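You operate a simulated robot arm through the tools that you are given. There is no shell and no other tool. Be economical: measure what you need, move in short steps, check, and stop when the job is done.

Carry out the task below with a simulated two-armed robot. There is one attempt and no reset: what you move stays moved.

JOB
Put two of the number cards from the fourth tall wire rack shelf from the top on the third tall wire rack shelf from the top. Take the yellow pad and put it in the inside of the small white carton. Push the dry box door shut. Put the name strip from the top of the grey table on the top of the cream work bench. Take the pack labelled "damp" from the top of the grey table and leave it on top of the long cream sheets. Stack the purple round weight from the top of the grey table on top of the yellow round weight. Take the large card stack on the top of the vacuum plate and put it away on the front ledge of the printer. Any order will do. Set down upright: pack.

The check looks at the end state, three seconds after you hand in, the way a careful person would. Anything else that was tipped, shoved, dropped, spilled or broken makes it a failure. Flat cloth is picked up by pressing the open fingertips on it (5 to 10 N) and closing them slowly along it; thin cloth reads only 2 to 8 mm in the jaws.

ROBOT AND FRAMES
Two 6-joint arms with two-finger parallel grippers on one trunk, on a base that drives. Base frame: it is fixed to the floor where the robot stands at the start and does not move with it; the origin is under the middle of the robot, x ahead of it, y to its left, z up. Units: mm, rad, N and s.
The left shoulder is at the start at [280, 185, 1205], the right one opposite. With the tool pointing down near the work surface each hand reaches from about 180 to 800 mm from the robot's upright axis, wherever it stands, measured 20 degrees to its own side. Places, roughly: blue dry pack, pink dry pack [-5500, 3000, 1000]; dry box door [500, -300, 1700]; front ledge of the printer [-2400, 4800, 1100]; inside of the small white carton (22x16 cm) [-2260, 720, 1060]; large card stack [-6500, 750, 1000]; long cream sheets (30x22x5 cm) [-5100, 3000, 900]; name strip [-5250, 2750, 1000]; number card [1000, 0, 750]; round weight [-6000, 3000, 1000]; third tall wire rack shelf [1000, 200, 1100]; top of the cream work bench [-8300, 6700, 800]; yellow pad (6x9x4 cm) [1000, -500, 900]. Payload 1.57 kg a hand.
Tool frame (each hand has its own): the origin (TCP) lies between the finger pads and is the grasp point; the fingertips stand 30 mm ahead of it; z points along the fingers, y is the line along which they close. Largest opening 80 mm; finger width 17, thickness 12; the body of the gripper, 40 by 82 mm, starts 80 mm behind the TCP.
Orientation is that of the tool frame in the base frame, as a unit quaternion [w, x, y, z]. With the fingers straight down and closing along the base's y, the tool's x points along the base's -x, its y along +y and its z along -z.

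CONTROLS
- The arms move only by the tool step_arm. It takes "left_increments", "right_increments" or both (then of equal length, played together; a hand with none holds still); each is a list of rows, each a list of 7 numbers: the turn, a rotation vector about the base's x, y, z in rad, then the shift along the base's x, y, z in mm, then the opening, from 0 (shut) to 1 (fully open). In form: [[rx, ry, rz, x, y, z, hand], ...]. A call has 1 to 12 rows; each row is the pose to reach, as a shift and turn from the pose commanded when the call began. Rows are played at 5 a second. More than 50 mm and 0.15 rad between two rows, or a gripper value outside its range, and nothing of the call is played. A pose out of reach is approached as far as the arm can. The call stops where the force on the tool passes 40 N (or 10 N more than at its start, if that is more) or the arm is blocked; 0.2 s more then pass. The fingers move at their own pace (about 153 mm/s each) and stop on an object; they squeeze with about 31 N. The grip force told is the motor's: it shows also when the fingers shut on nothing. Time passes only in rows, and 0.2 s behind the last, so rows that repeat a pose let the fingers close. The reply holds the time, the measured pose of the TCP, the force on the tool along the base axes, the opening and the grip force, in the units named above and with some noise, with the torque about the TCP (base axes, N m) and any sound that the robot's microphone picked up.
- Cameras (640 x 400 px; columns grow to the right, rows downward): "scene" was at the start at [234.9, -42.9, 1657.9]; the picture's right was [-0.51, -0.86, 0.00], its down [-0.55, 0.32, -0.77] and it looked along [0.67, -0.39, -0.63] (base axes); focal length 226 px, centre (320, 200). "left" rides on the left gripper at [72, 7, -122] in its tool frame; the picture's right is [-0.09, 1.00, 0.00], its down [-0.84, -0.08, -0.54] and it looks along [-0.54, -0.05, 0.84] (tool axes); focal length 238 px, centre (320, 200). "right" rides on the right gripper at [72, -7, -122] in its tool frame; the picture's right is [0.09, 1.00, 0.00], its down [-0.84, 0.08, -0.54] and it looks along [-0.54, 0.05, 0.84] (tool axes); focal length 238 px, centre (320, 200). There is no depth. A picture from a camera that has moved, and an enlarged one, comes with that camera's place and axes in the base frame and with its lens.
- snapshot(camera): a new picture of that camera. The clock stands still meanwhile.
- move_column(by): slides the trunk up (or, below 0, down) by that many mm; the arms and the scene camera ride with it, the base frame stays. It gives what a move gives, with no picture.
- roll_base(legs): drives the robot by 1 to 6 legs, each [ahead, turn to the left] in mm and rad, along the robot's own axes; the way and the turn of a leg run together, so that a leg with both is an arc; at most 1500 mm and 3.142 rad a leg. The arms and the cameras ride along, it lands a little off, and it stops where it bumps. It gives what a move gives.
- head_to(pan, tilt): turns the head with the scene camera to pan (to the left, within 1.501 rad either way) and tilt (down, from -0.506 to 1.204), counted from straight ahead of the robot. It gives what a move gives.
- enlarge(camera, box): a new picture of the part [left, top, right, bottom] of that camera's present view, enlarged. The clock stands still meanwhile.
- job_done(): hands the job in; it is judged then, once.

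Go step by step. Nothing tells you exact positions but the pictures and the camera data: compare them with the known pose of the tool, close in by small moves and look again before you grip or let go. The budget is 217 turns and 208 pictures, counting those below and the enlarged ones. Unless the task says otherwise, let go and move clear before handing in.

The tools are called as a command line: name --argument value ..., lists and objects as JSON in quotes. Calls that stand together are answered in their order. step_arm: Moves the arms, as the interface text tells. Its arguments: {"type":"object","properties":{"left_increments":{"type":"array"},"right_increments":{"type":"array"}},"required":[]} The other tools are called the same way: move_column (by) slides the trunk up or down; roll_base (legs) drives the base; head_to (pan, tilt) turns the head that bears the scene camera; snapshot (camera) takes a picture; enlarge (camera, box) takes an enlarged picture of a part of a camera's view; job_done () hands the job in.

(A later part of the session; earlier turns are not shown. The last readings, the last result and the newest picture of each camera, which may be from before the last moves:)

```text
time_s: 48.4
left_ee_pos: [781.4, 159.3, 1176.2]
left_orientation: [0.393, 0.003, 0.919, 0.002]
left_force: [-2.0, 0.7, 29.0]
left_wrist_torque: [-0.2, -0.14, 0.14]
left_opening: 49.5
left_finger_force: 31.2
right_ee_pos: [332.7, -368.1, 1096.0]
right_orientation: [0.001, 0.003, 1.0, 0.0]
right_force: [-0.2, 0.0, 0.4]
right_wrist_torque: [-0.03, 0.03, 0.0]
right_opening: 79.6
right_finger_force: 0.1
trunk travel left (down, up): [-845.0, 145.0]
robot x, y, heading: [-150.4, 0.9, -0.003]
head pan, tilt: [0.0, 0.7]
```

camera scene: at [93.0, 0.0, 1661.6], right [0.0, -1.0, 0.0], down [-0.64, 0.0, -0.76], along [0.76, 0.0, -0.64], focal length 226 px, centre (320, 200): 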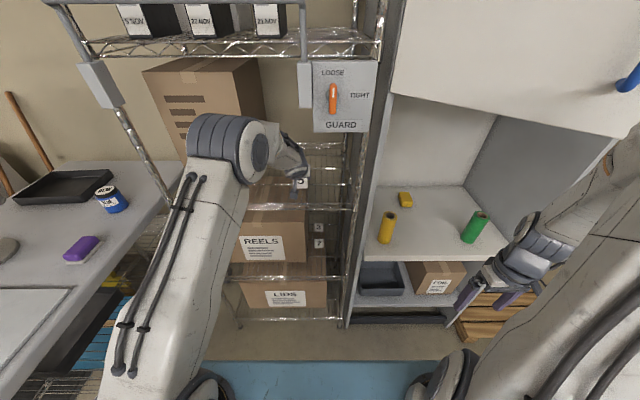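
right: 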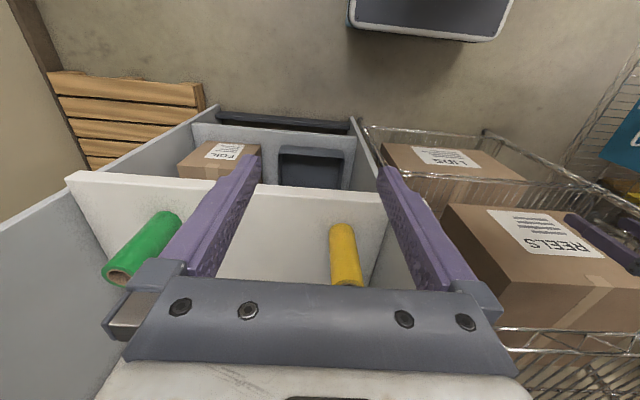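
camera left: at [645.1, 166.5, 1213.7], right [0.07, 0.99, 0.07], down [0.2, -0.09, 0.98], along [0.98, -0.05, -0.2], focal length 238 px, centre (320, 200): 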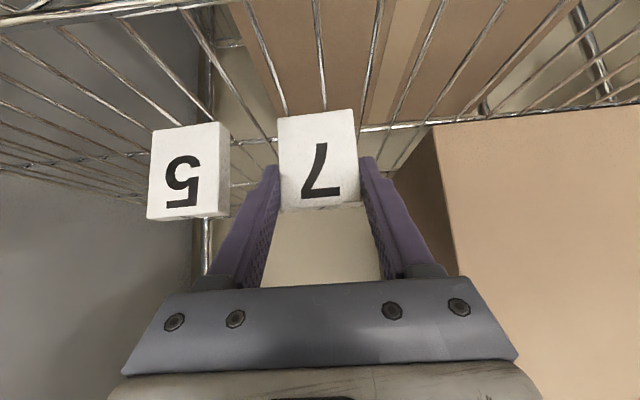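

Firm contact; I'll ease up 5 mm, open only a little and withdraw.

step_arm --left_increments '[[0, 0, 0, 0, 0, 4, 0.2], [0, 0, 0, 0, 0, 5, 0.72], [0, 0, 0, 0, 0, 6, 0.78], [0, 0, 0, 0, 0, 6, 0.78], [0, 0, 0, -20, 0, 24, 0.78], [0, 0, 0, -45, 0, 45, 0.78], [0, 0, 0, -85, 0, 60, 0.78], [0, 0, 0, -130, 0, 60, 0.78], [0, 0, 0, -175, 0, 60, 0.78], [0, 0, 0, -220, 0, 60, 0.78]]'

snapshot --camera "left"

head_to --pan -0.45 --tilt 0.5

snapshot --camera "scene"

```text
time_s: 50.6
left_ee_pos: [560.8, 163.4, 1231.7]
left_orientation: [0.386, 0.002, 0.923, 0.002]
left_force: [0.2, 0.1, 0.3]
left_wrist_torque: [-0.02, 0.01, 0.03]
left_opening: 62.4
left_finger_force: 0.0
right_ee_pos: [334.1, -368.8, 1095.0]
right_orientation: [0.001, 0.003, 1.0, 0.0]
right_force: [-0.1, 0.7, -0.2]
right_wrist_torque: [-0.01, 0.02, -0.02]
right_opening: 80.0
right_finger_force: 0.2
trunk travel left (down, up): [-845.0, 145.0]
robot x, y, heading: [-150.3, 0.7, -0.004]
head pan, tilt: [0.0, 0.7]
```

```text
179 pictures are left
camera left: at [424.0, 170.4, 1264.8], right [0.06, 1.0, 0.07], down [0.2, -0.08, 0.98], along [0.98, -0.05, -0.21], focal length 238 px, centre (320, 200)
```

left: 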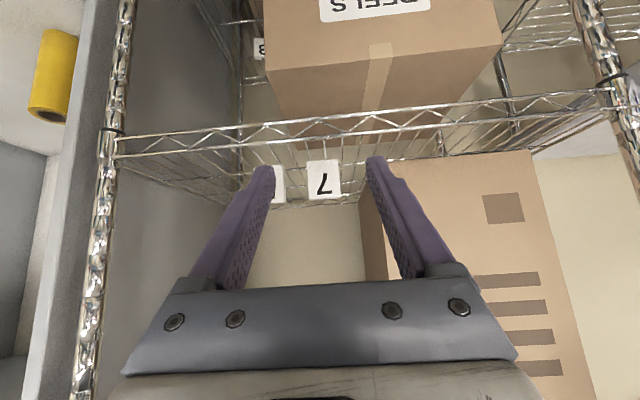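

```text
time_s: 51.5
left_ee_pos: [561.4, 163.6, 1231.2]
left_orientation: [0.387, 0.0, 0.922, 0.002]
left_force: [-0.4, 0.6, -0.5]
left_wrist_torque: [0.03, 0.04, 0.0]
left_opening: 62.4
left_finger_force: 0.1
right_ee_pos: [333.9, -368.1, 1094.8]
right_orientation: [-0.001, 0.002, 1.0, 0.0]
right_force: [0.1, 0.0, 0.3]
right_wrist_torque: [0.0, -0.01, 0.0]
right_opening: 80.0
right_finger_force: 0.1
trunk travel left (down, up): [-845.0, 145.0]
robot x, y, heading: [-150.2, -0.7, -0.006]
head pan, tilt: [-0.45, 0.499]
```

```text
178 pictures are left
camera scene: at [91.7, -40.4, 1619.3], right [-0.44, -0.9, 0.0], down [-0.43, 0.21, -0.88], along [0.79, -0.39, -0.48], focal length 226 px, centre (320, 200)
```

scene: 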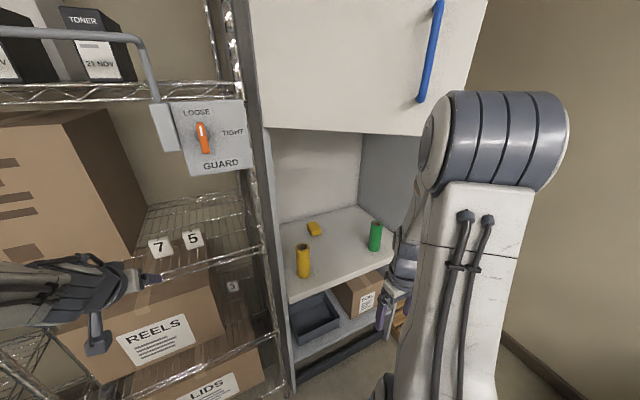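

Both cards stand on shelf 3. Next is the dry box door: I'll raise the trunk and turn the right hand to point forward, fingers closed, in front of the door's free edge below the handle.

move_column --by 130

step_arm --right_increments '[[0, -0.14, 0, 0, -12, 28, 0], [0, -0.28, 0, 0, -24, 56, 0], [0, -0.42, 0, 0, -36, 84, 0], [0, -0.56, 0, 0, -48, 112, 0], [0, -0.7, 0, 0, -60, 140, 0], [0, -0.84, 0, 0, -72, 168, 0], [0, -0.98, 0, 0, -84, 196, 0], [0, -1.12, 0, 0, -96, 224, 0], [0, -1.26, 0, 0, -108, 252, 0], [0, -1.4, 0, 0, -120, 280, 0], [0, -1.54, 0, 0, -130, 300, 0]]'

head_to --pan -0.7 --tilt 0.3

snapshot --camera "scene"

snapshot --camera "right"

```text
time_s: 53.1
left_ee_pos: [561.1, 163.8, 1361.3]
left_orientation: [0.387, 0.003, 0.922, 0.004]
left_force: [0.1, -0.7, 0.8]
left_wrist_torque: [0.01, 0.0, 0.02]
left_opening: 62.3
left_finger_force: 0.2
right_ee_pos: [333.8, -367.9, 1226.2]
right_orientation: [0.0, 0.003, 1.0, 0.001]
right_force: [-0.1, -0.2, 0.4]
right_wrist_torque: [0.01, 0.06, -0.01]
right_opening: 80.1
right_finger_force: 0.1
trunk travel left (down, up): [-975.0, 15.0]
robot x, y, heading: [-155.2, -0.7, -0.006]
head pan, tilt: [-0.45, 0.499]
```

```text
time_s: 55.5
left_ee_pos: [560.8, 163.6, 1361.4]
left_orientation: [0.386, 0.002, 0.922, 0.005]
left_force: [0.6, -0.3, 1.0]
left_wrist_torque: [-0.01, -0.01, -0.01]
left_opening: 62.5
left_finger_force: 0.1
right_ee_pos: [336.2, -497.5, 1525.7]
right_orientation: [0.697, 0.001, 0.717, 0.002]
right_force: [0.9, -0.5, -0.6]
right_wrist_torque: [-0.04, -0.02, 0.0]
right_opening: 0.0
right_finger_force: 22.3
trunk travel left (down, up): [-975.0, 15.0]
robot x, y, heading: [-150.2, 1.5, -0.003]
head pan, tilt: [-0.45, 0.499]
```

```text
time_s: 56.3
left_ee_pos: [560.6, 164.8, 1361.7]
left_orientation: [0.387, 0.004, 0.922, 0.004]
left_force: [0.1, -0.3, 0.7]
left_wrist_torque: [0.01, 0.0, 0.0]
left_opening: 62.1
left_finger_force: 0.1
right_ee_pos: [336.3, -496.7, 1524.6]
right_orientation: [0.696, 0.003, 0.718, 0.001]
right_force: [0.7, 0.4, 0.0]
right_wrist_torque: [0.01, -0.01, -0.02]
right_opening: 0.0
right_finger_force: 21.2
trunk travel left (down, up): [-975.0, 15.0]
robot x, y, heading: [-153.4, -0.3, -0.011]
head pan, tilt: [-0.7, 0.3]
```

```text
177 pictures are left
camera scene: at [81.0, -60.9, 1767.7], right [-0.65, -0.76, 0.0], down [-0.23, 0.19, -0.96], along [0.73, -0.62, -0.3], focal length 226 px, centre (320, 200)
```

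scene: 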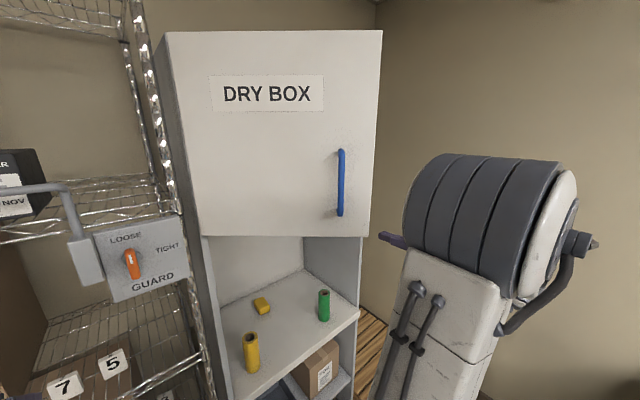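

```text
176 pictures are left
camera right: at [212.1, -502.5, 1457.0], right [0.0, 1.0, -0.09], down [-0.52, 0.07, 0.85], along [0.86, 0.05, 0.51], focal length 238 px, centre (320, 200)
```

right: 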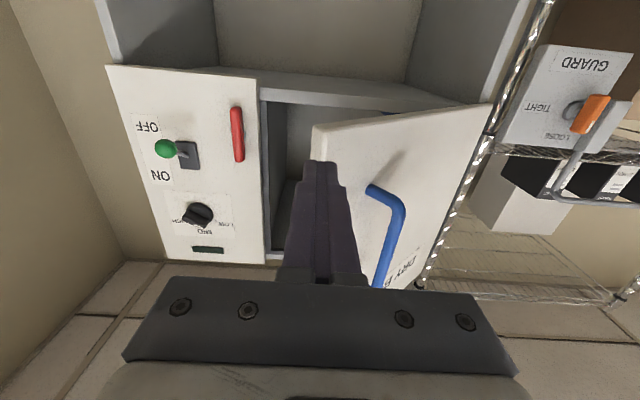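

The door hinges near [690,-177] and its free bottom corner is near [425,-500,1500]; my closed fingers are just in front. I'll push along the arc at z≈1535, below the handle.

step_arm --right_increments '[[0, 0, 0, 40, 26, 8, 0], [0, 0, 0, 84, 26, 8, 0], [0, 0, 0, 110, 10, 8, 0], [0, 0, 0, 137, -7, 8, 0], [0, 0, 0, 160, -19, 8, 0], [0, 0, 0, 183, -30, 8, 0], [0, 0, 0, 208, -39, 8, 0], [0, 0, 0, 234, -47, 8, 0], [0, 0, 0, 256, -51, 8, 0], [0, 0, 0, 278, -55, 8, 0], [0, 0, 0, 300, -57, 8, 0], [0, 0, 0, 315, -58, 8, 0]]'

snapshot --camera "scene"

snapshot --camera "right"

```text
time_s: 58.9
left_ee_pos: [561.5, 162.8, 1361.3]
left_orientation: [0.387, 0.003, 0.922, 0.005]
left_force: [0.1, 0.8, -0.2]
left_wrist_torque: [-0.01, 0.01, 0.01]
left_opening: 62.5
left_finger_force: 0.0
right_ee_pos: [649.2, -557.8, 1531.4]
right_orientation: [0.696, 0.003, 0.718, 0.001]
right_force: [0.9, 0.3, -0.3]
right_wrist_torque: [0.0, -0.02, -0.03]
right_opening: 0.0
right_finger_force: 21.3
trunk travel left (down, up): [-975.0, 15.0]
robot x, y, heading: [-149.4, -2.1, -0.009]
head pan, tilt: [-0.7, 0.3]
```

```text
175 pictures are left
camera scene: at [81.1, -61.0, 1767.7], right [-0.65, -0.76, 0.0], down [-0.23, 0.19, -0.96], along [0.73, -0.62, -0.3], focal length 226 px, centre (320, 200)
```

scene: 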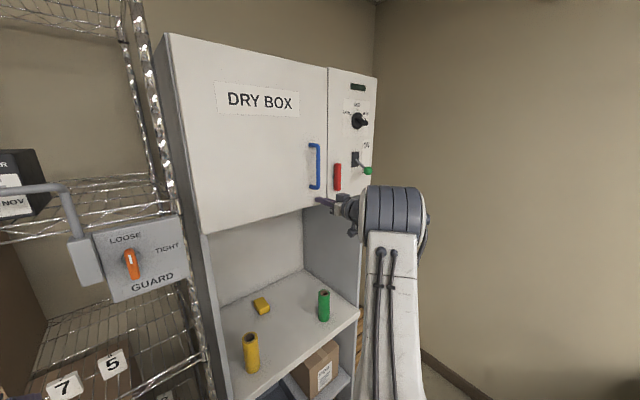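

```text
174 pictures are left
camera right: at [524.4, -562.8, 1462.9], right [0.0, 1.0, -0.09], down [-0.52, 0.07, 0.85], along [0.86, 0.05, 0.51], focal length 238 px, centre (320, 200)
```

right: 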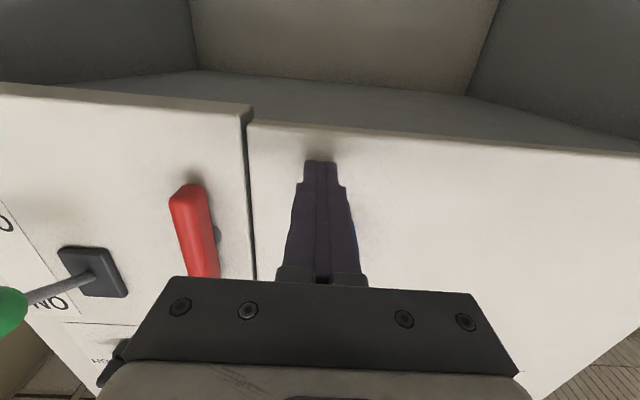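

The door is almost flush. I'll push the remaining bit until it resists.

step_arm --right_increments '[[0, 0, 0, 8, 0, 0, 0], [0, 0, 0, 16, 0, 0, 0], [0, 0, 0, 24, 0, 0, 0], [0, 0, 0, 32, 0, 0, 0], [0, 0, 0, 40, 0, 0, 0]]'

snapshot --camera "right"

```text
time_s: 59.4
left_ee_pos: [557.8, 162.9, 1363.0]
left_orientation: [0.388, 0.004, 0.922, 0.003]
left_force: [-0.3, -0.3, 0.0]
left_wrist_torque: [-0.02, -0.01, 0.02]
left_opening: 62.4
left_finger_force: 0.1
right_ee_pos: [652.1, -556.8, 1532.9]
right_orientation: [0.696, 0.001, 0.718, 0.003]
right_force: [-27.5, 11.3, 0.4]
right_wrist_torque: [0.06, -0.19, 0.35]
right_opening: 0.4
right_finger_force: 21.8
trunk travel left (down, up): [-975.0, 15.0]
robot x, y, heading: [-155.1, 4.3, -0.012]
head pan, tilt: [-0.7, 0.3]
stopped in row 2 (right hand): the force on the tool passed its limit at 55 N (the readings are from after the stop); the commanded pose is now the measured one
```

```text
173 pictures are left
camera right: at [528.3, -562.5, 1463.6], right [0.0, 1.0, -0.09], down [-0.51, 0.07, 0.85], along [0.86, 0.05, 0.51], focal length 238 px, centre (320, 200)
```

right: 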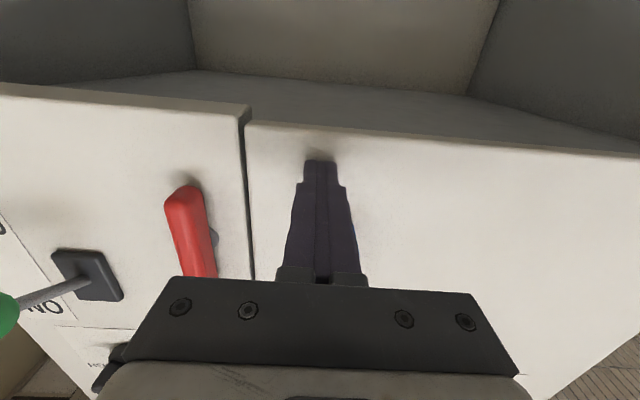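

It stopped firmly. I'll back the hand away and look closely at whether the door is flush.

step_arm --right_increments '[[0, 0, 0, -40, 0, 0, 0], [0, 0, 0, -85, 0, 0, 0], [0, 0, 0, -130, 0, 0, 0], [0, 0, 0, -175, 0, 0, 0], [0, 0, 0, -220, 0, 0, 0]]'

enlarge --camera "scene" --box '[190, 30, 400, 240]'

snapshot --camera "right"

```text
time_s: 60.6
left_ee_pos: [561.1, 162.7, 1362.0]
left_orientation: [0.387, 0.003, 0.922, 0.004]
left_force: [0.5, 0.2, -0.5]
left_wrist_torque: [0.0, 0.01, 0.03]
left_opening: 62.2
left_finger_force: 0.0
right_ee_pos: [438.3, -556.3, 1528.1]
right_orientation: [0.695, 0.003, 0.719, 0.002]
right_force: [0.1, -0.4, 0.4]
right_wrist_torque: [-0.01, 0.04, -0.02]
right_opening: 0.0
right_finger_force: 21.5
trunk travel left (down, up): [-975.0, 15.0]
robot x, y, heading: [-149.4, 0.2, -0.005]
head pan, tilt: [-0.7, 0.3]
```

```text
1.90 times, centred on (295, 135) of scene
camera zoom: at [80.7, -61.2, 1767.8], right [-0.65, -0.76, 0.0], down [-0.22, 0.19, -0.96], along [0.73, -0.62, -0.3], focal length 431 px, centre (368, 324)
```

zoom: 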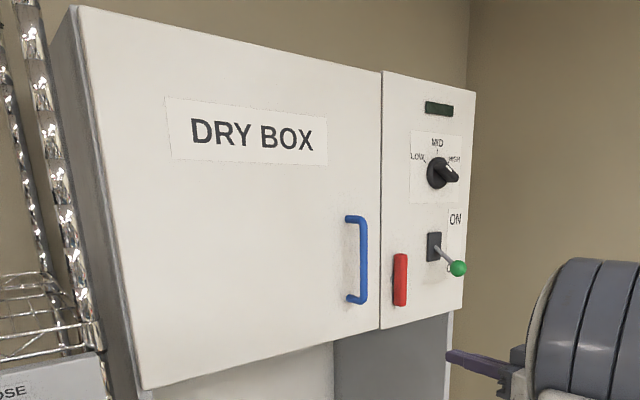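

```text
171 pictures are left
camera right: at [313.0, -562.6, 1460.1], right [0.0, 1.0, -0.08], down [-0.51, 0.07, 0.86], along [0.86, 0.05, 0.51], focal length 238 px, centre (320, 200)
```

right: 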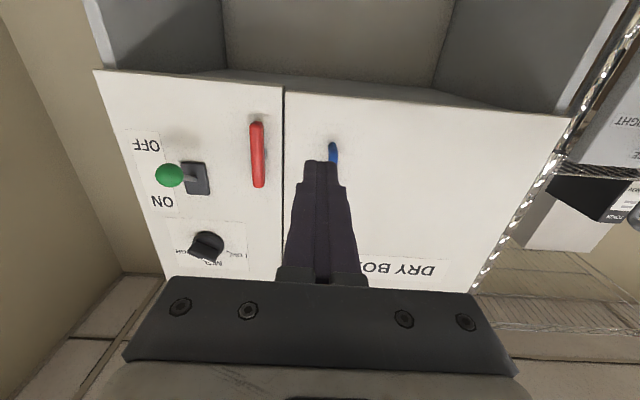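

The door and panel edges line up, so it is shut. Next the yellow pad at about [1084,-490,832]: I'll tuck the left arm, bring the right to a 45° tilt and lower the trunk before shifting the base right.

step_arm --left_increments '[[0, 0.1, 0, -32, 19, -17, 0.8], [0, 0.2, 0, -65, 38, -34, 0.8], [0, 0.3, 0, -97, 57, -51, 0.8], [0, 0.4, 0, -130, 75, -68, 0.8], [0, 0.5, 0, -162, 94, -85, 0.8], [0, 0.6, 0, -195, 113, -102, 0.8], [0, 0.7, 0, -227, 131, -119, 0.8], [0, 0.8, 0, -260, 150, -136, 0.8]]' --right_increments '[[0, 0.09, 0, 4, 19, -43, 0.5], [0, 0.18, 0, 8, 38, -86, 1], [0, 0.27, 0, 12, 57, -129, 1], [0, 0.36, 0, 16, 76, -172, 1], [0, 0.45, 0, 20, 95, -215, 1], [0, 0.54, 0, 24, 114, -258, 1], [0, 0.63, 0, 28, 133, -301, 1], [0, 0.74, 0, 32, 150, -345, 1]]'

move_column --by -330

head_to --pan -0.4 --tilt 0.6

snapshot --camera "scene"

```text
time_s: 62.4
left_ee_pos: [315.5, 327.7, 1233.7]
left_orientation: [-0.003, 0.005, 1.0, 0.001]
left_force: [-0.7, 0.0, 0.2]
left_wrist_torque: [-0.01, -0.02, -0.02]
left_opening: 63.7
left_finger_force: 0.1
left hand out of reach, approached as far as the arm can: row 1, 2, 5, 6, 7, 8
right_ee_pos: [470.3, -406.1, 1182.4]
right_orientation: [0.387, 0.002, 0.922, 0.003]
right_force: [-0.9, -0.6, -0.4]
right_wrist_torque: [-0.02, 0.0, 0.01]
right_opening: 80.2
right_finger_force: 0.1
trunk travel left (down, up): [-975.0, 15.0]
robot x, y, heading: [-150.4, -1.0, -0.005]
head pan, tilt: [-0.7, 0.3]
```

```text
time_s: 65.7
left_ee_pos: [315.9, 327.9, 904.5]
left_orientation: [-0.003, 0.005, 1.0, 0.001]
left_force: [-0.9, -0.5, -0.2]
left_wrist_torque: [0.01, -0.02, -0.01]
left_opening: 63.8
left_finger_force: 0.0
right_ee_pos: [470.6, -407.0, 853.6]
right_orientation: [0.387, 0.004, 0.922, 0.002]
right_force: [1.4, 0.4, 0.5]
right_wrist_torque: [-0.03, 0.02, 0.02]
right_opening: 80.1
right_finger_force: 0.0
trunk travel left (down, up): [-645.0, 345.0]
robot x, y, heading: [-152.0, -3.2, -0.009]
head pan, tilt: [-0.7, 0.3]
```

```text
time_s: 66.5
left_ee_pos: [316.4, 326.4, 903.6]
left_orientation: [-0.003, 0.005, 1.0, 0.001]
left_force: [0.2, 0.0, 0.6]
left_wrist_torque: [-0.02, 0.01, 0.0]
left_opening: 64.1
left_finger_force: 0.0
right_ee_pos: [470.6, -406.5, 852.5]
right_orientation: [0.387, 0.003, 0.922, 0.002]
right_force: [0.4, -0.5, -0.4]
right_wrist_torque: [-0.02, 0.05, -0.01]
right_opening: 80.0
right_finger_force: 0.0
trunk travel left (down, up): [-645.0, 345.0]
robot x, y, heading: [-154.1, 2.8, -0.006]
head pan, tilt: [-0.4, 0.6]
```

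```text
170 pictures are left
camera scene: at [90.8, -35.6, 1410.3], right [-0.4, -0.92, 0.0], down [-0.52, 0.22, -0.83], along [0.76, -0.33, -0.56], focal length 226 px, centre (320, 200)
```

scene: 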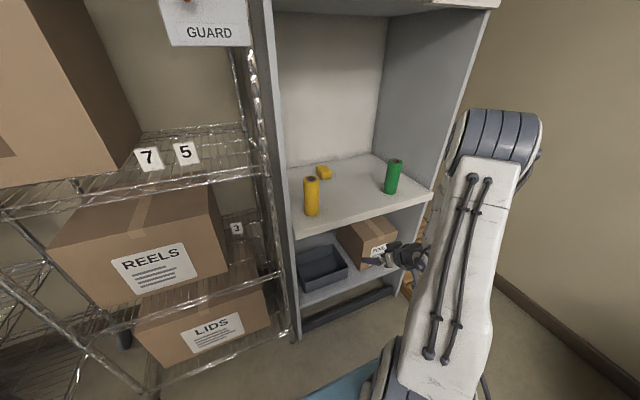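

Wide floor to the right. I'll raise the right hand, then turn, shift 270 mm to the right, and turn back.

step_arm --right_increments '[[0, 0, 0, 0, 0, 45, 1], [0, 0, 0, 0, 0, 90, 1]]'

roll_base --legs '[[0, -1.2], [270, 0], [0, 1.2]]'

head_to --pan -0.1 --tilt 0.6

snapshot --camera "scene"

snapshot --camera "right"

```text
time_s: 67.1
left_ee_pos: [314.6, 326.4, 903.5]
left_orientation: [-0.004, 0.005, 1.0, 0.001]
left_force: [0.2, -0.8, -0.3]
left_wrist_torque: [0.01, -0.01, 0.0]
left_opening: 63.8
left_finger_force: 0.1
right_ee_pos: [470.8, -408.6, 942.7]
right_orientation: [0.387, 0.003, 0.922, 0.002]
right_force: [0.7, 0.4, -0.7]
right_wrist_torque: [0.02, 0.01, -0.02]
right_opening: 80.0
right_finger_force: 0.0
trunk travel left (down, up): [-645.0, 345.0]
robot x, y, heading: [-150.2, 1.7, -0.004]
head pan, tilt: [-0.4, 0.6]
```

```text
time_s: 75.0
left_ee_pos: [399.7, 94.8, 903.7]
left_orientation: [-0.003, -0.022, 1.0, 0.001]
left_force: [0.8, -0.1, 0.6]
left_wrist_torque: [-0.02, 0.01, 0.02]
left_opening: 64.1
left_finger_force: 0.0
right_ee_pos: [594.5, -631.0, 943.2]
right_orientation: [0.388, -0.022, 0.921, 0.013]
right_force: [-0.6, 1.1, 0.1]
right_wrist_torque: [-0.02, -0.03, 0.0]
right_opening: 79.9
right_finger_force: 0.1
trunk travel left (down, up): [-645.0, 345.0]
robot x, y, heading: [-49.0, -259.5, 0.045]
head pan, tilt: [-0.4, 0.6]
```

```text
time_s: 75.8
left_ee_pos: [399.6, 94.1, 903.8]
left_orientation: [-0.003, -0.022, 1.0, 0.002]
left_force: [0.4, 0.3, 0.8]
left_wrist_torque: [0.02, -0.03, 0.01]
left_opening: 64.0
left_finger_force: 0.0
right_ee_pos: [593.8, -630.9, 942.5]
right_orientation: [0.387, -0.021, 0.922, 0.012]
right_force: [1.0, 0.3, 0.1]
right_wrist_torque: [0.01, 0.0, -0.04]
right_opening: 79.9
right_finger_force: 0.0
trunk travel left (down, up): [-645.0, 345.0]
robot x, y, heading: [-52.3, -259.3, 0.046]
head pan, tilt: [-0.099, 0.6]
```

```text
169 pictures are left
camera scene: at [199.8, -253.3, 1410.3], right [-0.05, -1.0, 0.0], down [-0.56, 0.03, -0.83], along [0.82, -0.04, -0.56], focal length 226 px, centre (320, 200)
```

scene: 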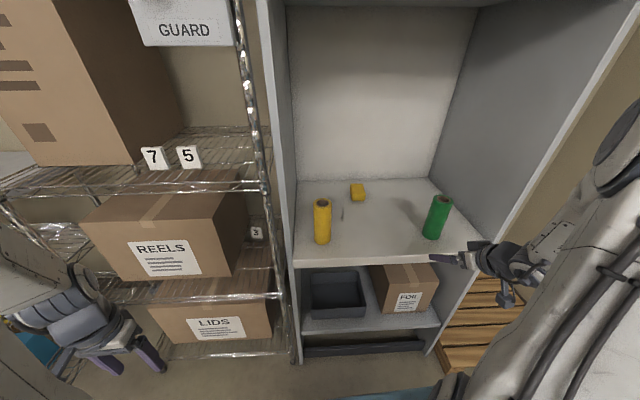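

```text
168 pictures are left
camera right: at [457.6, -643.6, 976.7], right [-0.11, 0.99, -0.06], down [0.2, 0.08, 0.98], along [0.97, 0.1, -0.2], focal length 238 px, centre (320, 200)
```

right: 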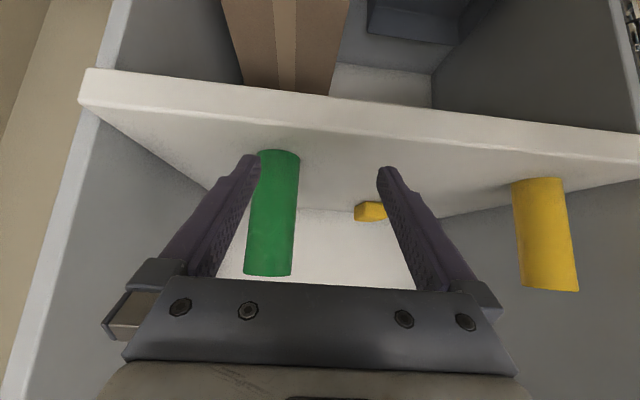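

The pad triangulates to about [1024,-456,875] with the rolls near y −290 and −674 at x≈755. I'll centre the hand between the rolls, then roll forward 150 mm.

step_arm --right_increments '[[0, 0, 0, -5, 45, 10, 1], [0, 0, 0, -5, 90, 20, 1], [0, 0, 0, -5, 135, 30, 1], [0, 0, 0, -5, 168, 40, 1]]'

roll_base --legs '[[150, -0.03]]'

snapshot --camera "scene"

snapshot --camera "right"

```text
time_s: 76.8
left_ee_pos: [399.0, 95.5, 904.1]
left_orientation: [-0.004, -0.021, 1.0, 0.002]
left_force: [0.2, 0.1, -0.1]
left_wrist_torque: [0.03, -0.01, 0.03]
left_opening: 63.8
left_finger_force: 0.1
right_ee_pos: [619.2, -465.5, 996.8]
right_orientation: [0.385, -0.022, 0.922, 0.013]
right_force: [0.9, 0.1, 0.1]
right_wrist_torque: [-0.01, 0.01, 0.03]
right_opening: 80.1
right_finger_force: 0.1
right hand out of reach, approached as far as the arm can: row 2, 3, 4
trunk travel left (down, up): [-645.0, 345.0]
robot x, y, heading: [-46.1, -256.4, 0.048]
head pan, tilt: [-0.099, 0.6]
```

```text
time_s: 78.2
left_ee_pos: [563.2, 85.1, 903.1]
left_orientation: [-0.003, -0.006, 1.0, 0.001]
left_force: [-0.8, -0.7, 0.2]
left_wrist_torque: [0.01, -0.02, 0.01]
left_opening: 63.9
left_finger_force: 0.1
right_ee_pos: [767.0, -481.6, 997.0]
right_orientation: [0.387, -0.008, 0.922, 0.007]
right_force: [0.9, -0.5, 0.4]
right_wrist_torque: [-0.01, 0.0, 0.04]
right_opening: 80.1
right_finger_force: 0.1
trunk travel left (down, up): [-645.0, 345.0]
robot x, y, heading: [104.6, -254.4, 0.011]
head pan, tilt: [-0.099, 0.6]
```

```text
167 pictures are left
camera scene: at [353.5, -256.2, 1410.3], right [-0.08, -1.0, 0.0], down [-0.56, 0.05, -0.83], along [0.82, -0.07, -0.56], focal length 226 px, centre (320, 200)
```

scene: 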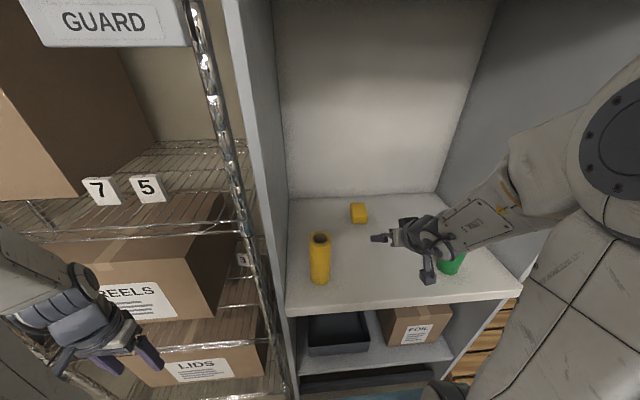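

```text
166 pictures are left
camera right: at [629.4, -490.4, 1030.5], right [-0.08, 0.99, -0.06], down [0.2, 0.08, 0.98], along [0.98, 0.07, -0.2], focal length 238 px, centre (320, 200)
```

right: 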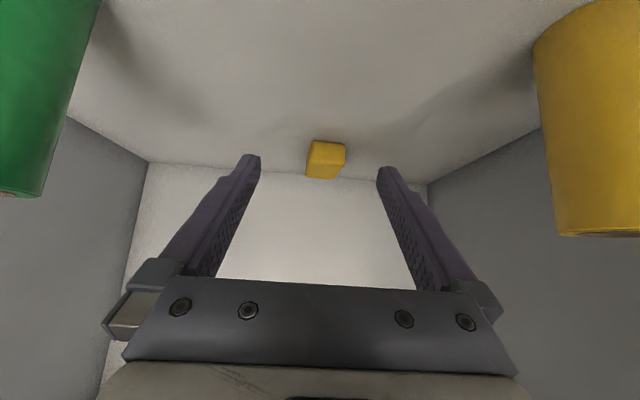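

enlarge --camera "right" --box '[270, 110, 390, 200]'

enlarge --camera "scene" --box '[300, 170, 420, 260]'

```text
4.44 times, centred on (330, 155) of right
camera zoom: at [629.4, -490.4, 1030.5], right [-0.08, 0.99, -0.06], down [0.2, 0.08, 0.98], along [0.98, 0.07, -0.2], focal length 1059 px, centre (276, 400)
```

zoom: 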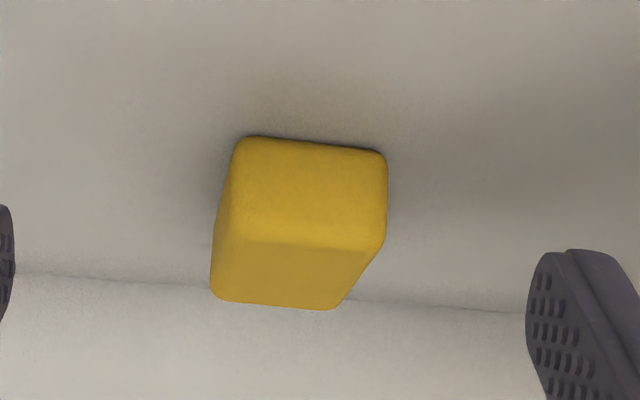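

```text
4.44 times, centred on (360, 215) of scene
camera zoom: at [353.5, -256.2, 1410.3], right [-0.08, -1.0, 0.0], down [-0.56, 0.05, -0.83], along [0.82, -0.07, -0.56], focal length 1006 px, centre (142, 133)
```

zoom: 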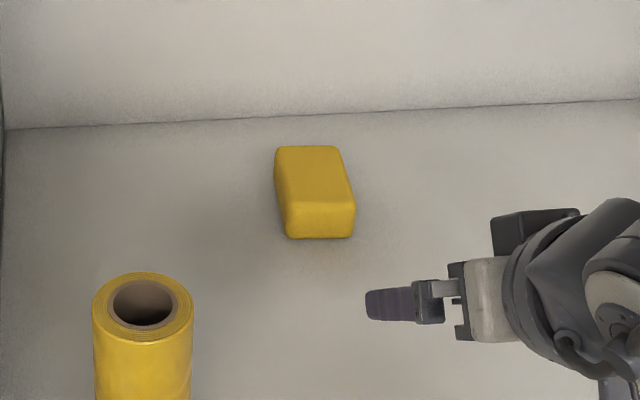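

The pad's front face is ~60 wide, centre about [1022,-459,880], top near 898. I'll approach above it first and look again.

step_arm --right_increments '[[0, 0, 0, 42, 5, -10, 1], [0, 0, -0.02, 84, 10, -20, 1], [0, 0, -0.04, 126, 15, -30, 1], [0, 0, -0.06, 168, 20, -40, 1], [0, 0, -0.06, 208, 23, -50, 1], [0, 0, -0.06, 208, 23, -50, 1]]'

snapshot --camera "right"

snapshot --camera "scene"

```text
time_s: 79.6
left_ee_pos: [563.5, 85.2, 903.2]
left_orientation: [-0.004, -0.006, 1.0, 0.001]
left_force: [0.5, 0.4, 0.7]
left_wrist_torque: [0.02, -0.05, -0.04]
left_opening: 64.1
left_finger_force: 0.1
right_ee_pos: [978.2, -459.2, 946.5]
right_orientation: [0.384, 0.018, 0.923, -0.001]
right_force: [0.1, -0.5, -0.1]
right_wrist_torque: [0.02, -0.03, -0.01]
right_opening: 80.1
right_finger_force: 0.0
right hand out of reach, approached as far as the arm can: row 4
trunk travel left (down, up): [-645.0, 345.0]
robot x, y, heading: [106.0, -251.5, 0.015]
head pan, tilt: [-0.099, 0.6]
```

```text
163 pictures are left
camera right: at [839.8, -461.1, 981.0], right [-0.03, 1.0, -0.05], down [0.21, 0.06, 0.98], along [0.98, 0.02, -0.21], focal length 238 px, centre (320, 200)
```

right: 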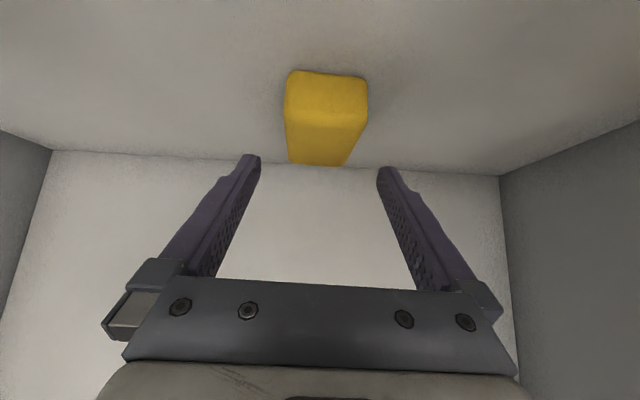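

```text
162 pictures are left
camera scene: at [353.9, -256.2, 1410.2], right [-0.08, -1.0, 0.0], down [-0.56, 0.05, -0.82], along [0.82, -0.07, -0.57], focal length 226 px, centre (320, 200)
```

scene: 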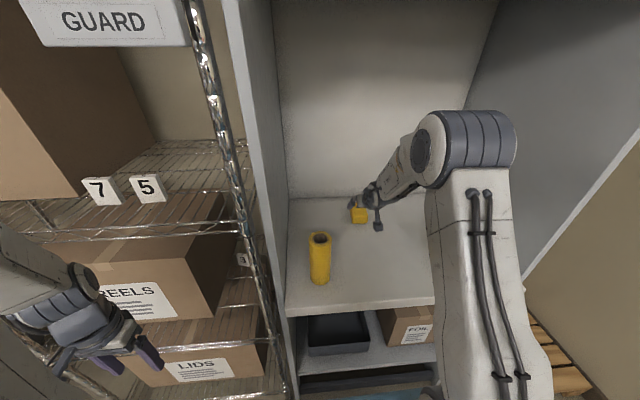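

The hand is centred above the pad. I'll go down along the fingers, grip and lift.

step_arm --right_increments '[[0, 0, 0, 20, 3, -22, 1], [0, 0, 0, 40, 3, -42, 1], [0, 0, 0, 55, 3, -57, 1], [0, 0, 0, 55, 3, -57, 0.5], [0, 0, 0, 55, 3, -57, 0.3], [0, 0, 0, 55, 3, -57, 0.3], [0, 0, 0, 52, 3, -37, 0.3], [0, 0, 0, 45, 3, -7, 0.3], [0, 0, 0, 20, 3, 23, 0.3]]'

snapshot --camera "right"

```text
time_s: 81.6
left_ee_pos: [564.3, 84.4, 904.5]
left_orientation: [-0.004, -0.006, 1.0, 0.001]
left_force: [1.5, -0.1, 1.0]
left_wrist_torque: [0.0, 0.05, -0.03]
left_opening: 64.0
left_finger_force: 0.1
right_ee_pos: [994.2, -453.8, 969.2]
right_orientation: [0.387, 0.02, 0.922, -0.006]
right_force: [0.5, -0.8, -0.8]
right_wrist_torque: [0.0, -0.08, 0.01]
right_opening: 57.5
right_finger_force: 31.5
right hand out of reach, approached as far as the arm can: row 1, 2, 3, 7
trunk travel left (down, up): [-645.0, 345.0]
robot x, y, heading: [108.3, -252.8, 0.015]
head pan, tilt: [-0.099, 0.6]
```

```text
161 pictures are left
camera right: at [856.8, -454.3, 1003.1], right [-0.02, 1.0, -0.06], down [0.2, 0.06, 0.98], along [0.98, 0.01, -0.2], focal length 238 px, centre (320, 200)
```

right: 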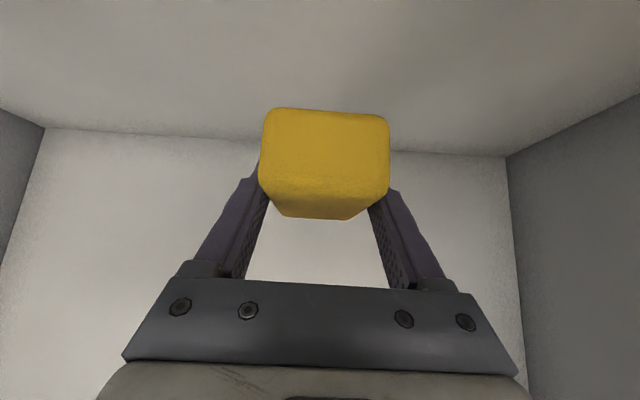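

The pad is held. I'll raise a little and reverse the base straight out of the cabinet.

step_arm --right_increments '[[0, 0, 0, -25, -10, 25, 0.3], [0, 0, 0, -65, -20, 40, 0.3], [0, 0, 0, -110, -25, 50, 0.3], [0, 0, 0, -150, -28, 50, 0.3]]'

roll_base --legs '[[-400, 0]]'

head_to --pan 1.2 --tilt 0.3

snapshot --camera "scene"

snapshot --camera "right"

```text
time_s: 82.6
left_ee_pos: [563.7, 84.7, 904.0]
left_orientation: [-0.003, -0.005, 1.0, 0.002]
left_force: [-0.5, 0.2, -0.7]
left_wrist_torque: [-0.02, 0.01, -0.01]
left_opening: 64.3
left_finger_force: 0.0
right_ee_pos: [847.9, -481.4, 1020.8]
right_orientation: [0.387, 0.02, 0.922, -0.005]
right_force: [-0.5, 0.5, -1.0]
right_wrist_torque: [0.02, -0.01, 0.02]
right_opening: 57.2
right_finger_force: 31.4
right hand out of reach, approached as far as the arm can: row 1
trunk travel left (down, up): [-645.0, 345.0]
robot x, y, heading: [101.3, -254.4, 0.016]
head pan, tilt: [-0.099, 0.6]
```

```text
time_s: 85.2
left_ee_pos: [154.6, 75.1, 903.9]
left_orientation: [-0.004, 0.001, 1.0, 0.001]
left_force: [-0.7, 0.3, -0.6]
left_wrist_torque: [0.02, 0.02, -0.01]
left_opening: 64.2
left_finger_force: 0.1
right_ee_pos: [431.3, -495.2, 1019.6]
right_orientation: [0.386, 0.027, 0.922, -0.007]
right_force: [0.0, 0.3, -0.9]
right_wrist_torque: [-0.01, 0.02, -0.01]
right_opening: 57.2
right_finger_force: 30.7
trunk travel left (down, up): [-645.0, 345.0]
robot x, y, heading: [-309.6, -256.7, 0.004]
head pan, tilt: [-0.099, 0.6]
```

```text
time_s: 86.7
left_ee_pos: [155.7, 74.4, 903.9]
left_orientation: [-0.003, 0.001, 1.0, 0.001]
left_force: [0.8, -0.4, -0.7]
left_wrist_torque: [0.0, -0.02, 0.0]
left_opening: 63.9
left_finger_force: 0.0
right_ee_pos: [430.2, -496.2, 1020.0]
right_orientation: [0.386, 0.027, 0.922, -0.008]
right_force: [-0.1, 0.2, 0.2]
right_wrist_torque: [0.01, 0.0, 0.02]
right_opening: 57.2
right_finger_force: 30.8
trunk travel left (down, up): [-645.0, 345.0]
robot x, y, heading: [-309.7, -255.8, 0.003]
head pan, tilt: [1.201, 0.3]
```

```text
160 pictures are left
camera scene: at [-114.4, -167.7, 1437.7], right [0.93, -0.36, 0.0], down [-0.11, -0.28, -0.96], along [0.34, 0.89, -0.3], focal length 226 px, centre (320, 200)
```

scene: 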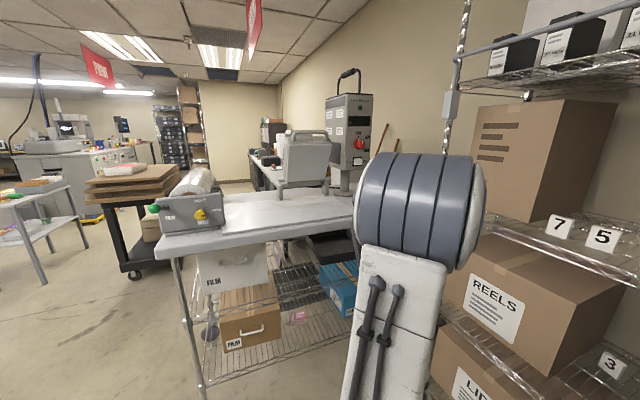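

```text
159 pictures are left
camera right: at [293.3, -494.3, 1054.0], right [-0.01, 1.0, -0.06], down [0.2, 0.06, 0.98], along [0.98, 0.0, -0.2], focal length 238 px, centre (320, 200)
```

right: 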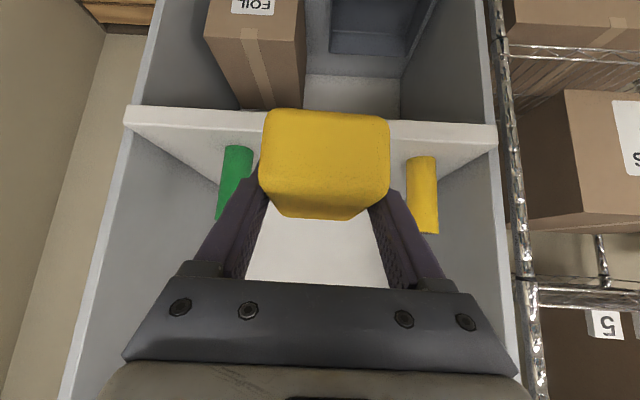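

Pad in hand and both rolls still stand. I'll turn left to look toward the carton at about [-2260,720].

roll_base --legs '[[0, 2.4]]'

head_to --pan 0.0 --tilt 0.25

snapshot --camera "scene"

head_to --pan 1.0 --tilt 0.25

snapshot --camera "scene"

```text
time_s: 92.8
left_ee_pos: [-878.6, -214.5, 903.6]
left_orientation: [0.002, 0.941, -0.339, 0.003]
left_force: [-0.3, 0.4, 0.2]
left_wrist_torque: [-0.01, -0.02, 0.01]
left_opening: 64.0
left_finger_force: 0.1
right_ee_pos: [-725.6, 401.2, 1020.1]
right_orientation: [-0.138, 0.858, -0.338, -0.361]
right_force: [0.5, 0.2, -0.2]
right_wrist_torque: [0.02, -0.02, 0.0]
right_opening: 57.2
right_finger_force: 30.4
trunk travel left (down, up): [-645.0, 345.0]
robot x, y, heading: [-308.7, -253.9, 2.456]
head pan, tilt: [1.201, 0.3]
```

```text
time_s: 94.2
left_ee_pos: [-876.7, -214.5, 903.7]
left_orientation: [0.002, 0.941, -0.34, 0.004]
left_force: [-0.7, -0.1, -0.1]
left_wrist_torque: [0.0, -0.03, 0.01]
left_opening: 63.9
left_finger_force: 0.1
right_ee_pos: [-726.0, 401.1, 1021.2]
right_orientation: [-0.138, 0.858, -0.338, -0.361]
right_force: [-0.9, -0.1, -0.4]
right_wrist_torque: [0.01, 0.0, 0.01]
right_opening: 57.0
right_finger_force: 31.2
trunk travel left (down, up): [-645.0, 345.0]
robot x, y, heading: [-309.1, -255.0, 2.456]
head pan, tilt: [0.0, 0.25]
```

```text
158 pictures are left
camera scene: at [-503.7, -93.8, 1442.5], right [0.64, 0.77, 0.0], down [0.19, -0.16, -0.97], along [-0.75, 0.62, -0.25], focal length 226 px, centre (320, 200)
```

scene: 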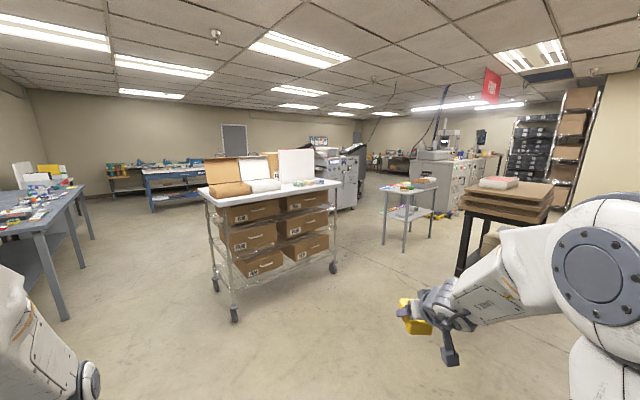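

```text
time_s: 95.5
left_ee_pos: [-876.7, -214.0, 903.2]
left_orientation: [0.002, 0.941, -0.34, 0.003]
left_force: [0.5, 0.0, -0.2]
left_wrist_torque: [0.05, 0.0, 0.04]
left_opening: 63.7
left_finger_force: 0.0
right_ee_pos: [-725.7, 401.8, 1019.9]
right_orientation: [-0.138, 0.858, -0.338, -0.36]
right_force: [-1.4, 0.3, -0.5]
right_wrist_torque: [0.02, -0.01, -0.04]
right_opening: 57.3
right_finger_force: 31.3
trunk travel left (down, up): [-645.0, 345.0]
robot x, y, heading: [-307.9, -254.9, 2.448]
head pan, tilt: [1.0, 0.25]
```

```text
157 pictures are left
camera scene: at [-520.6, -181.6, 1442.5], right [-0.3, 0.95, 0.0], down [0.24, 0.08, -0.97], along [-0.92, -0.3, -0.25], focal length 226 px, centre (320, 200)
```

scene: 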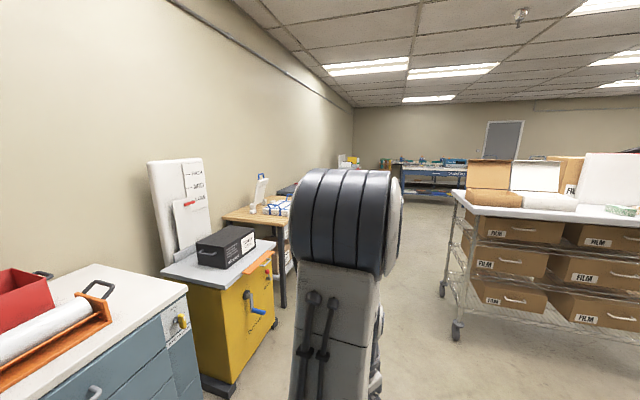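

head_to --pan 0.0 --tilt 0.25

enlarge --camera "scene" --box '[180, 130, 360, 310]'

```text
time_s: 96.8
left_ee_pos: [-878.1, -214.6, 902.8]
left_orientation: [0.002, 0.94, -0.34, 0.003]
left_force: [0.3, -0.3, 0.2]
left_wrist_torque: [0.02, 0.02, 0.0]
left_opening: 64.1
left_finger_force: 0.0
right_ee_pos: [-725.2, 402.4, 1020.4]
right_orientation: [-0.138, 0.858, -0.338, -0.36]
right_force: [0.5, -0.1, -1.0]
right_wrist_torque: [-0.01, -0.01, -0.02]
right_opening: 57.2
right_finger_force: 30.9
trunk travel left (down, up): [-645.0, 345.0]
robot x, y, heading: [-309.0, -254.5, 2.453]
head pan, tilt: [0.0, 0.25]
```

```text
2.22 times, centred on (270, 220) of scene
camera zoom: at [-503.7, -93.8, 1442.5], right [0.64, 0.77, 0.0], down [0.19, -0.16, -0.97], along [-0.75, 0.62, -0.25], focal length 503 px, centre (431, 156)
```

zoom: 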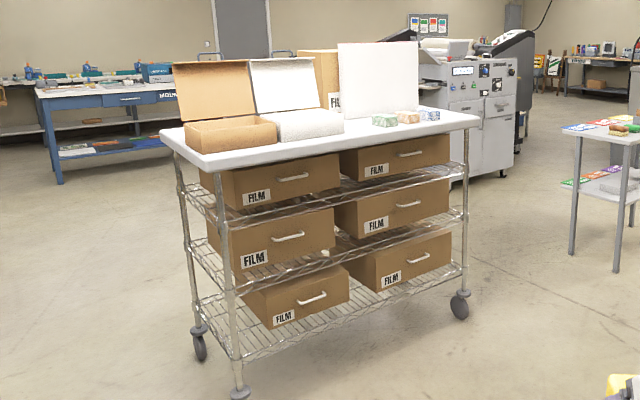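

The small white carton sits on a cart whose front faces +x, its lid standing up at the back. I'll raise the trunk and drive to a stand in front of it.

move_column --by 180

roll_base --legs '[[0, 0.15], [1150, 0], [0, 0.53]]'

head_to --pan -0.25 --tilt 0.5

snapshot --camera "scene"

snapshot --camera "right"

```text
time_s: 98.8
left_ee_pos: [-877.0, -214.0, 1081.8]
left_orientation: [0.003, 0.94, -0.34, 0.004]
left_force: [0.4, -0.1, 0.1]
left_wrist_torque: [0.03, 0.0, -0.01]
left_opening: 64.2
left_finger_force: 0.0
right_ee_pos: [-724.5, 400.8, 1200.5]
right_orientation: [-0.139, 0.858, -0.338, -0.361]
right_force: [-0.4, -0.1, -0.8]
right_wrist_torque: [0.03, -0.02, 0.0]
right_opening: 57.2
right_finger_force: 31.1
trunk travel left (down, up): [-825.0, 165.0]
robot x, y, heading: [-310.2, -257.8, 2.451]
head pan, tilt: [0.0, 0.25]
```

```text
time_s: 106.8
left_ee_pos: [-1768.5, 6.5, 1084.3]
left_orientation: [0.002, 1.0, -0.002, 0.004]
left_force: [0.1, -0.5, 0.1]
left_wrist_torque: [-0.04, 0.0, -0.02]
left_opening: 64.1
left_finger_force: 0.0
right_ee_pos: [-2041.3, 577.5, 1200.4]
right_orientation: [-0.009, 0.922, -0.029, -0.386]
right_force: [-0.5, 0.3, 0.6]
right_wrist_torque: [-0.03, 0.01, -0.03]
right_opening: 57.1
right_finger_force: 31.2
trunk travel left (down, up): [-825.0, 165.0]
robot x, y, heading: [-1302.3, 335.4, 3.143]
head pan, tilt: [0.0, 0.25]
```

```text
time_s: 107.6
left_ee_pos: [-1768.8, 5.9, 1084.0]
left_orientation: [0.002, 1.0, -0.003, 0.004]
left_force: [0.2, -0.1, 0.1]
left_wrist_torque: [-0.01, -0.04, -0.01]
left_opening: 63.9
left_finger_force: 0.0
right_ee_pos: [-2040.4, 576.6, 1200.5]
right_orientation: [-0.009, 0.922, -0.029, -0.385]
right_force: [0.3, -0.6, -1.3]
right_wrist_torque: [0.0, 0.01, 0.0]
right_opening: 57.3
right_finger_force: 31.5
trunk travel left (down, up): [-825.0, 165.0]
robot x, y, heading: [-1304.2, 334.0, 3.147]
head pan, tilt: [-0.25, 0.499]
```

```text
155 pictures are left
camera scene: at [-1549.6, 357.6, 1599.4], right [0.25, 0.97, 0.0], down [0.46, -0.12, -0.88], along [-0.85, 0.22, -0.48], focal length 226 px, centre (320, 200)
```

scene: 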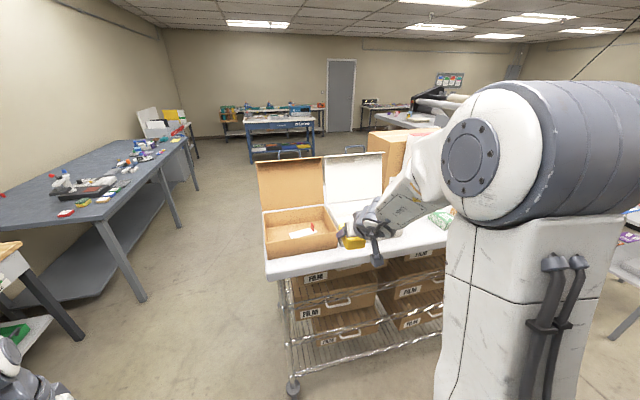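

```text
154 pictures are left
camera right: at [-1903.7, 576.5, 1234.0], right [0.0, -1.0, -0.06], down [-0.2, -0.06, 0.98], along [-0.98, 0.01, -0.2], focal length 238 px, centre (320, 200)
```

right: 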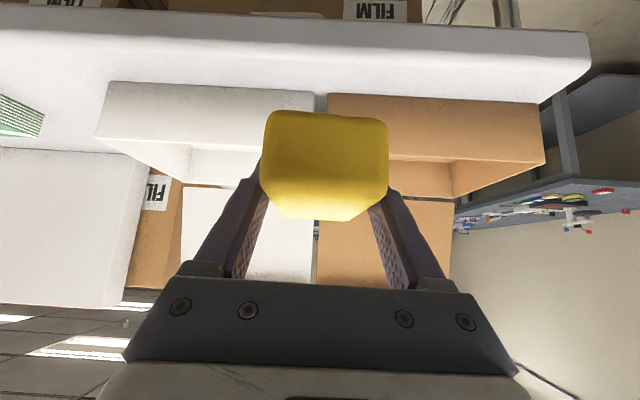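

The white carton spans y≈595–835, x≈−2151 to −2311, rim z≈1127. I'll line up in front of it and check.

step_arm --right_increments '[[0, 0, 0, 0, 35, 10, 0.3], [0, 0, 0, 0, 70, 20, 0.3], [0, 0, 0, -20, 105, 20, 0.3], [0, 0, 0, -50, 138, 20, 0.3], [0, 0, 0, -80, 138, 20, 0.3]]'

snapshot --camera "right"

enlarge --camera "scene" --box '[240, 140, 480, 290]'

```text
time_s: 108.8
left_ee_pos: [-1768.3, 5.9, 1083.3]
left_orientation: [0.002, 1.0, -0.003, 0.003]
left_force: [0.3, -0.3, 0.8]
left_wrist_torque: [-0.02, 0.0, 0.0]
left_opening: 64.2
left_finger_force: 0.1
right_ee_pos: [-2119.1, 715.7, 1221.6]
right_orientation: [-0.007, 0.922, -0.028, -0.386]
right_force: [-0.5, 0.2, -0.4]
right_wrist_torque: [-0.03, 0.03, 0.04]
right_opening: 57.4
right_finger_force: 30.3
trunk travel left (down, up): [-825.0, 165.0]
robot x, y, heading: [-1301.2, 335.4, 3.141]
head pan, tilt: [-0.25, 0.499]
```

```text
153 pictures are left
camera right: at [-1982.5, 715.4, 1255.4], right [0.0, -1.0, -0.06], down [-0.21, -0.06, 0.98], along [-0.98, 0.01, -0.21], focal length 238 px, centre (320, 200)
```

right: 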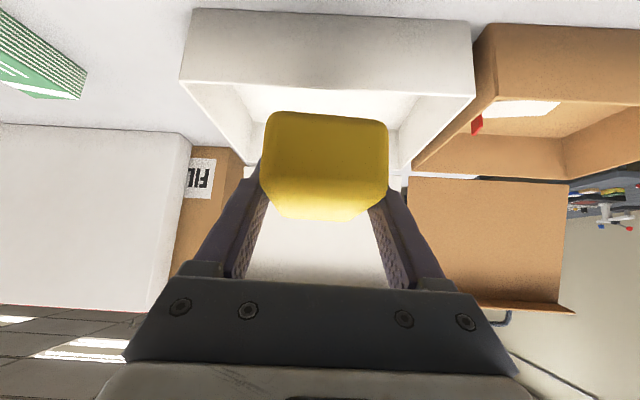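

```text
2.67 times, centred on (360, 215) of scene
camera zoom: at [-1549.5, 358.0, 1599.3], right [0.25, 0.97, 0.0], down [0.46, -0.12, -0.88], along [-0.85, 0.22, -0.48], focal length 604 px, centre (213, 160)
```

zoom: 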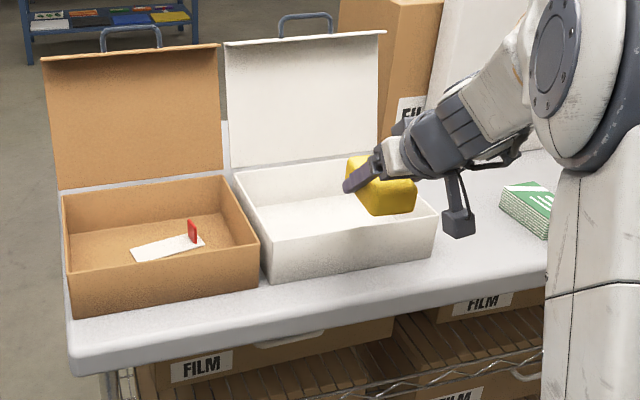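

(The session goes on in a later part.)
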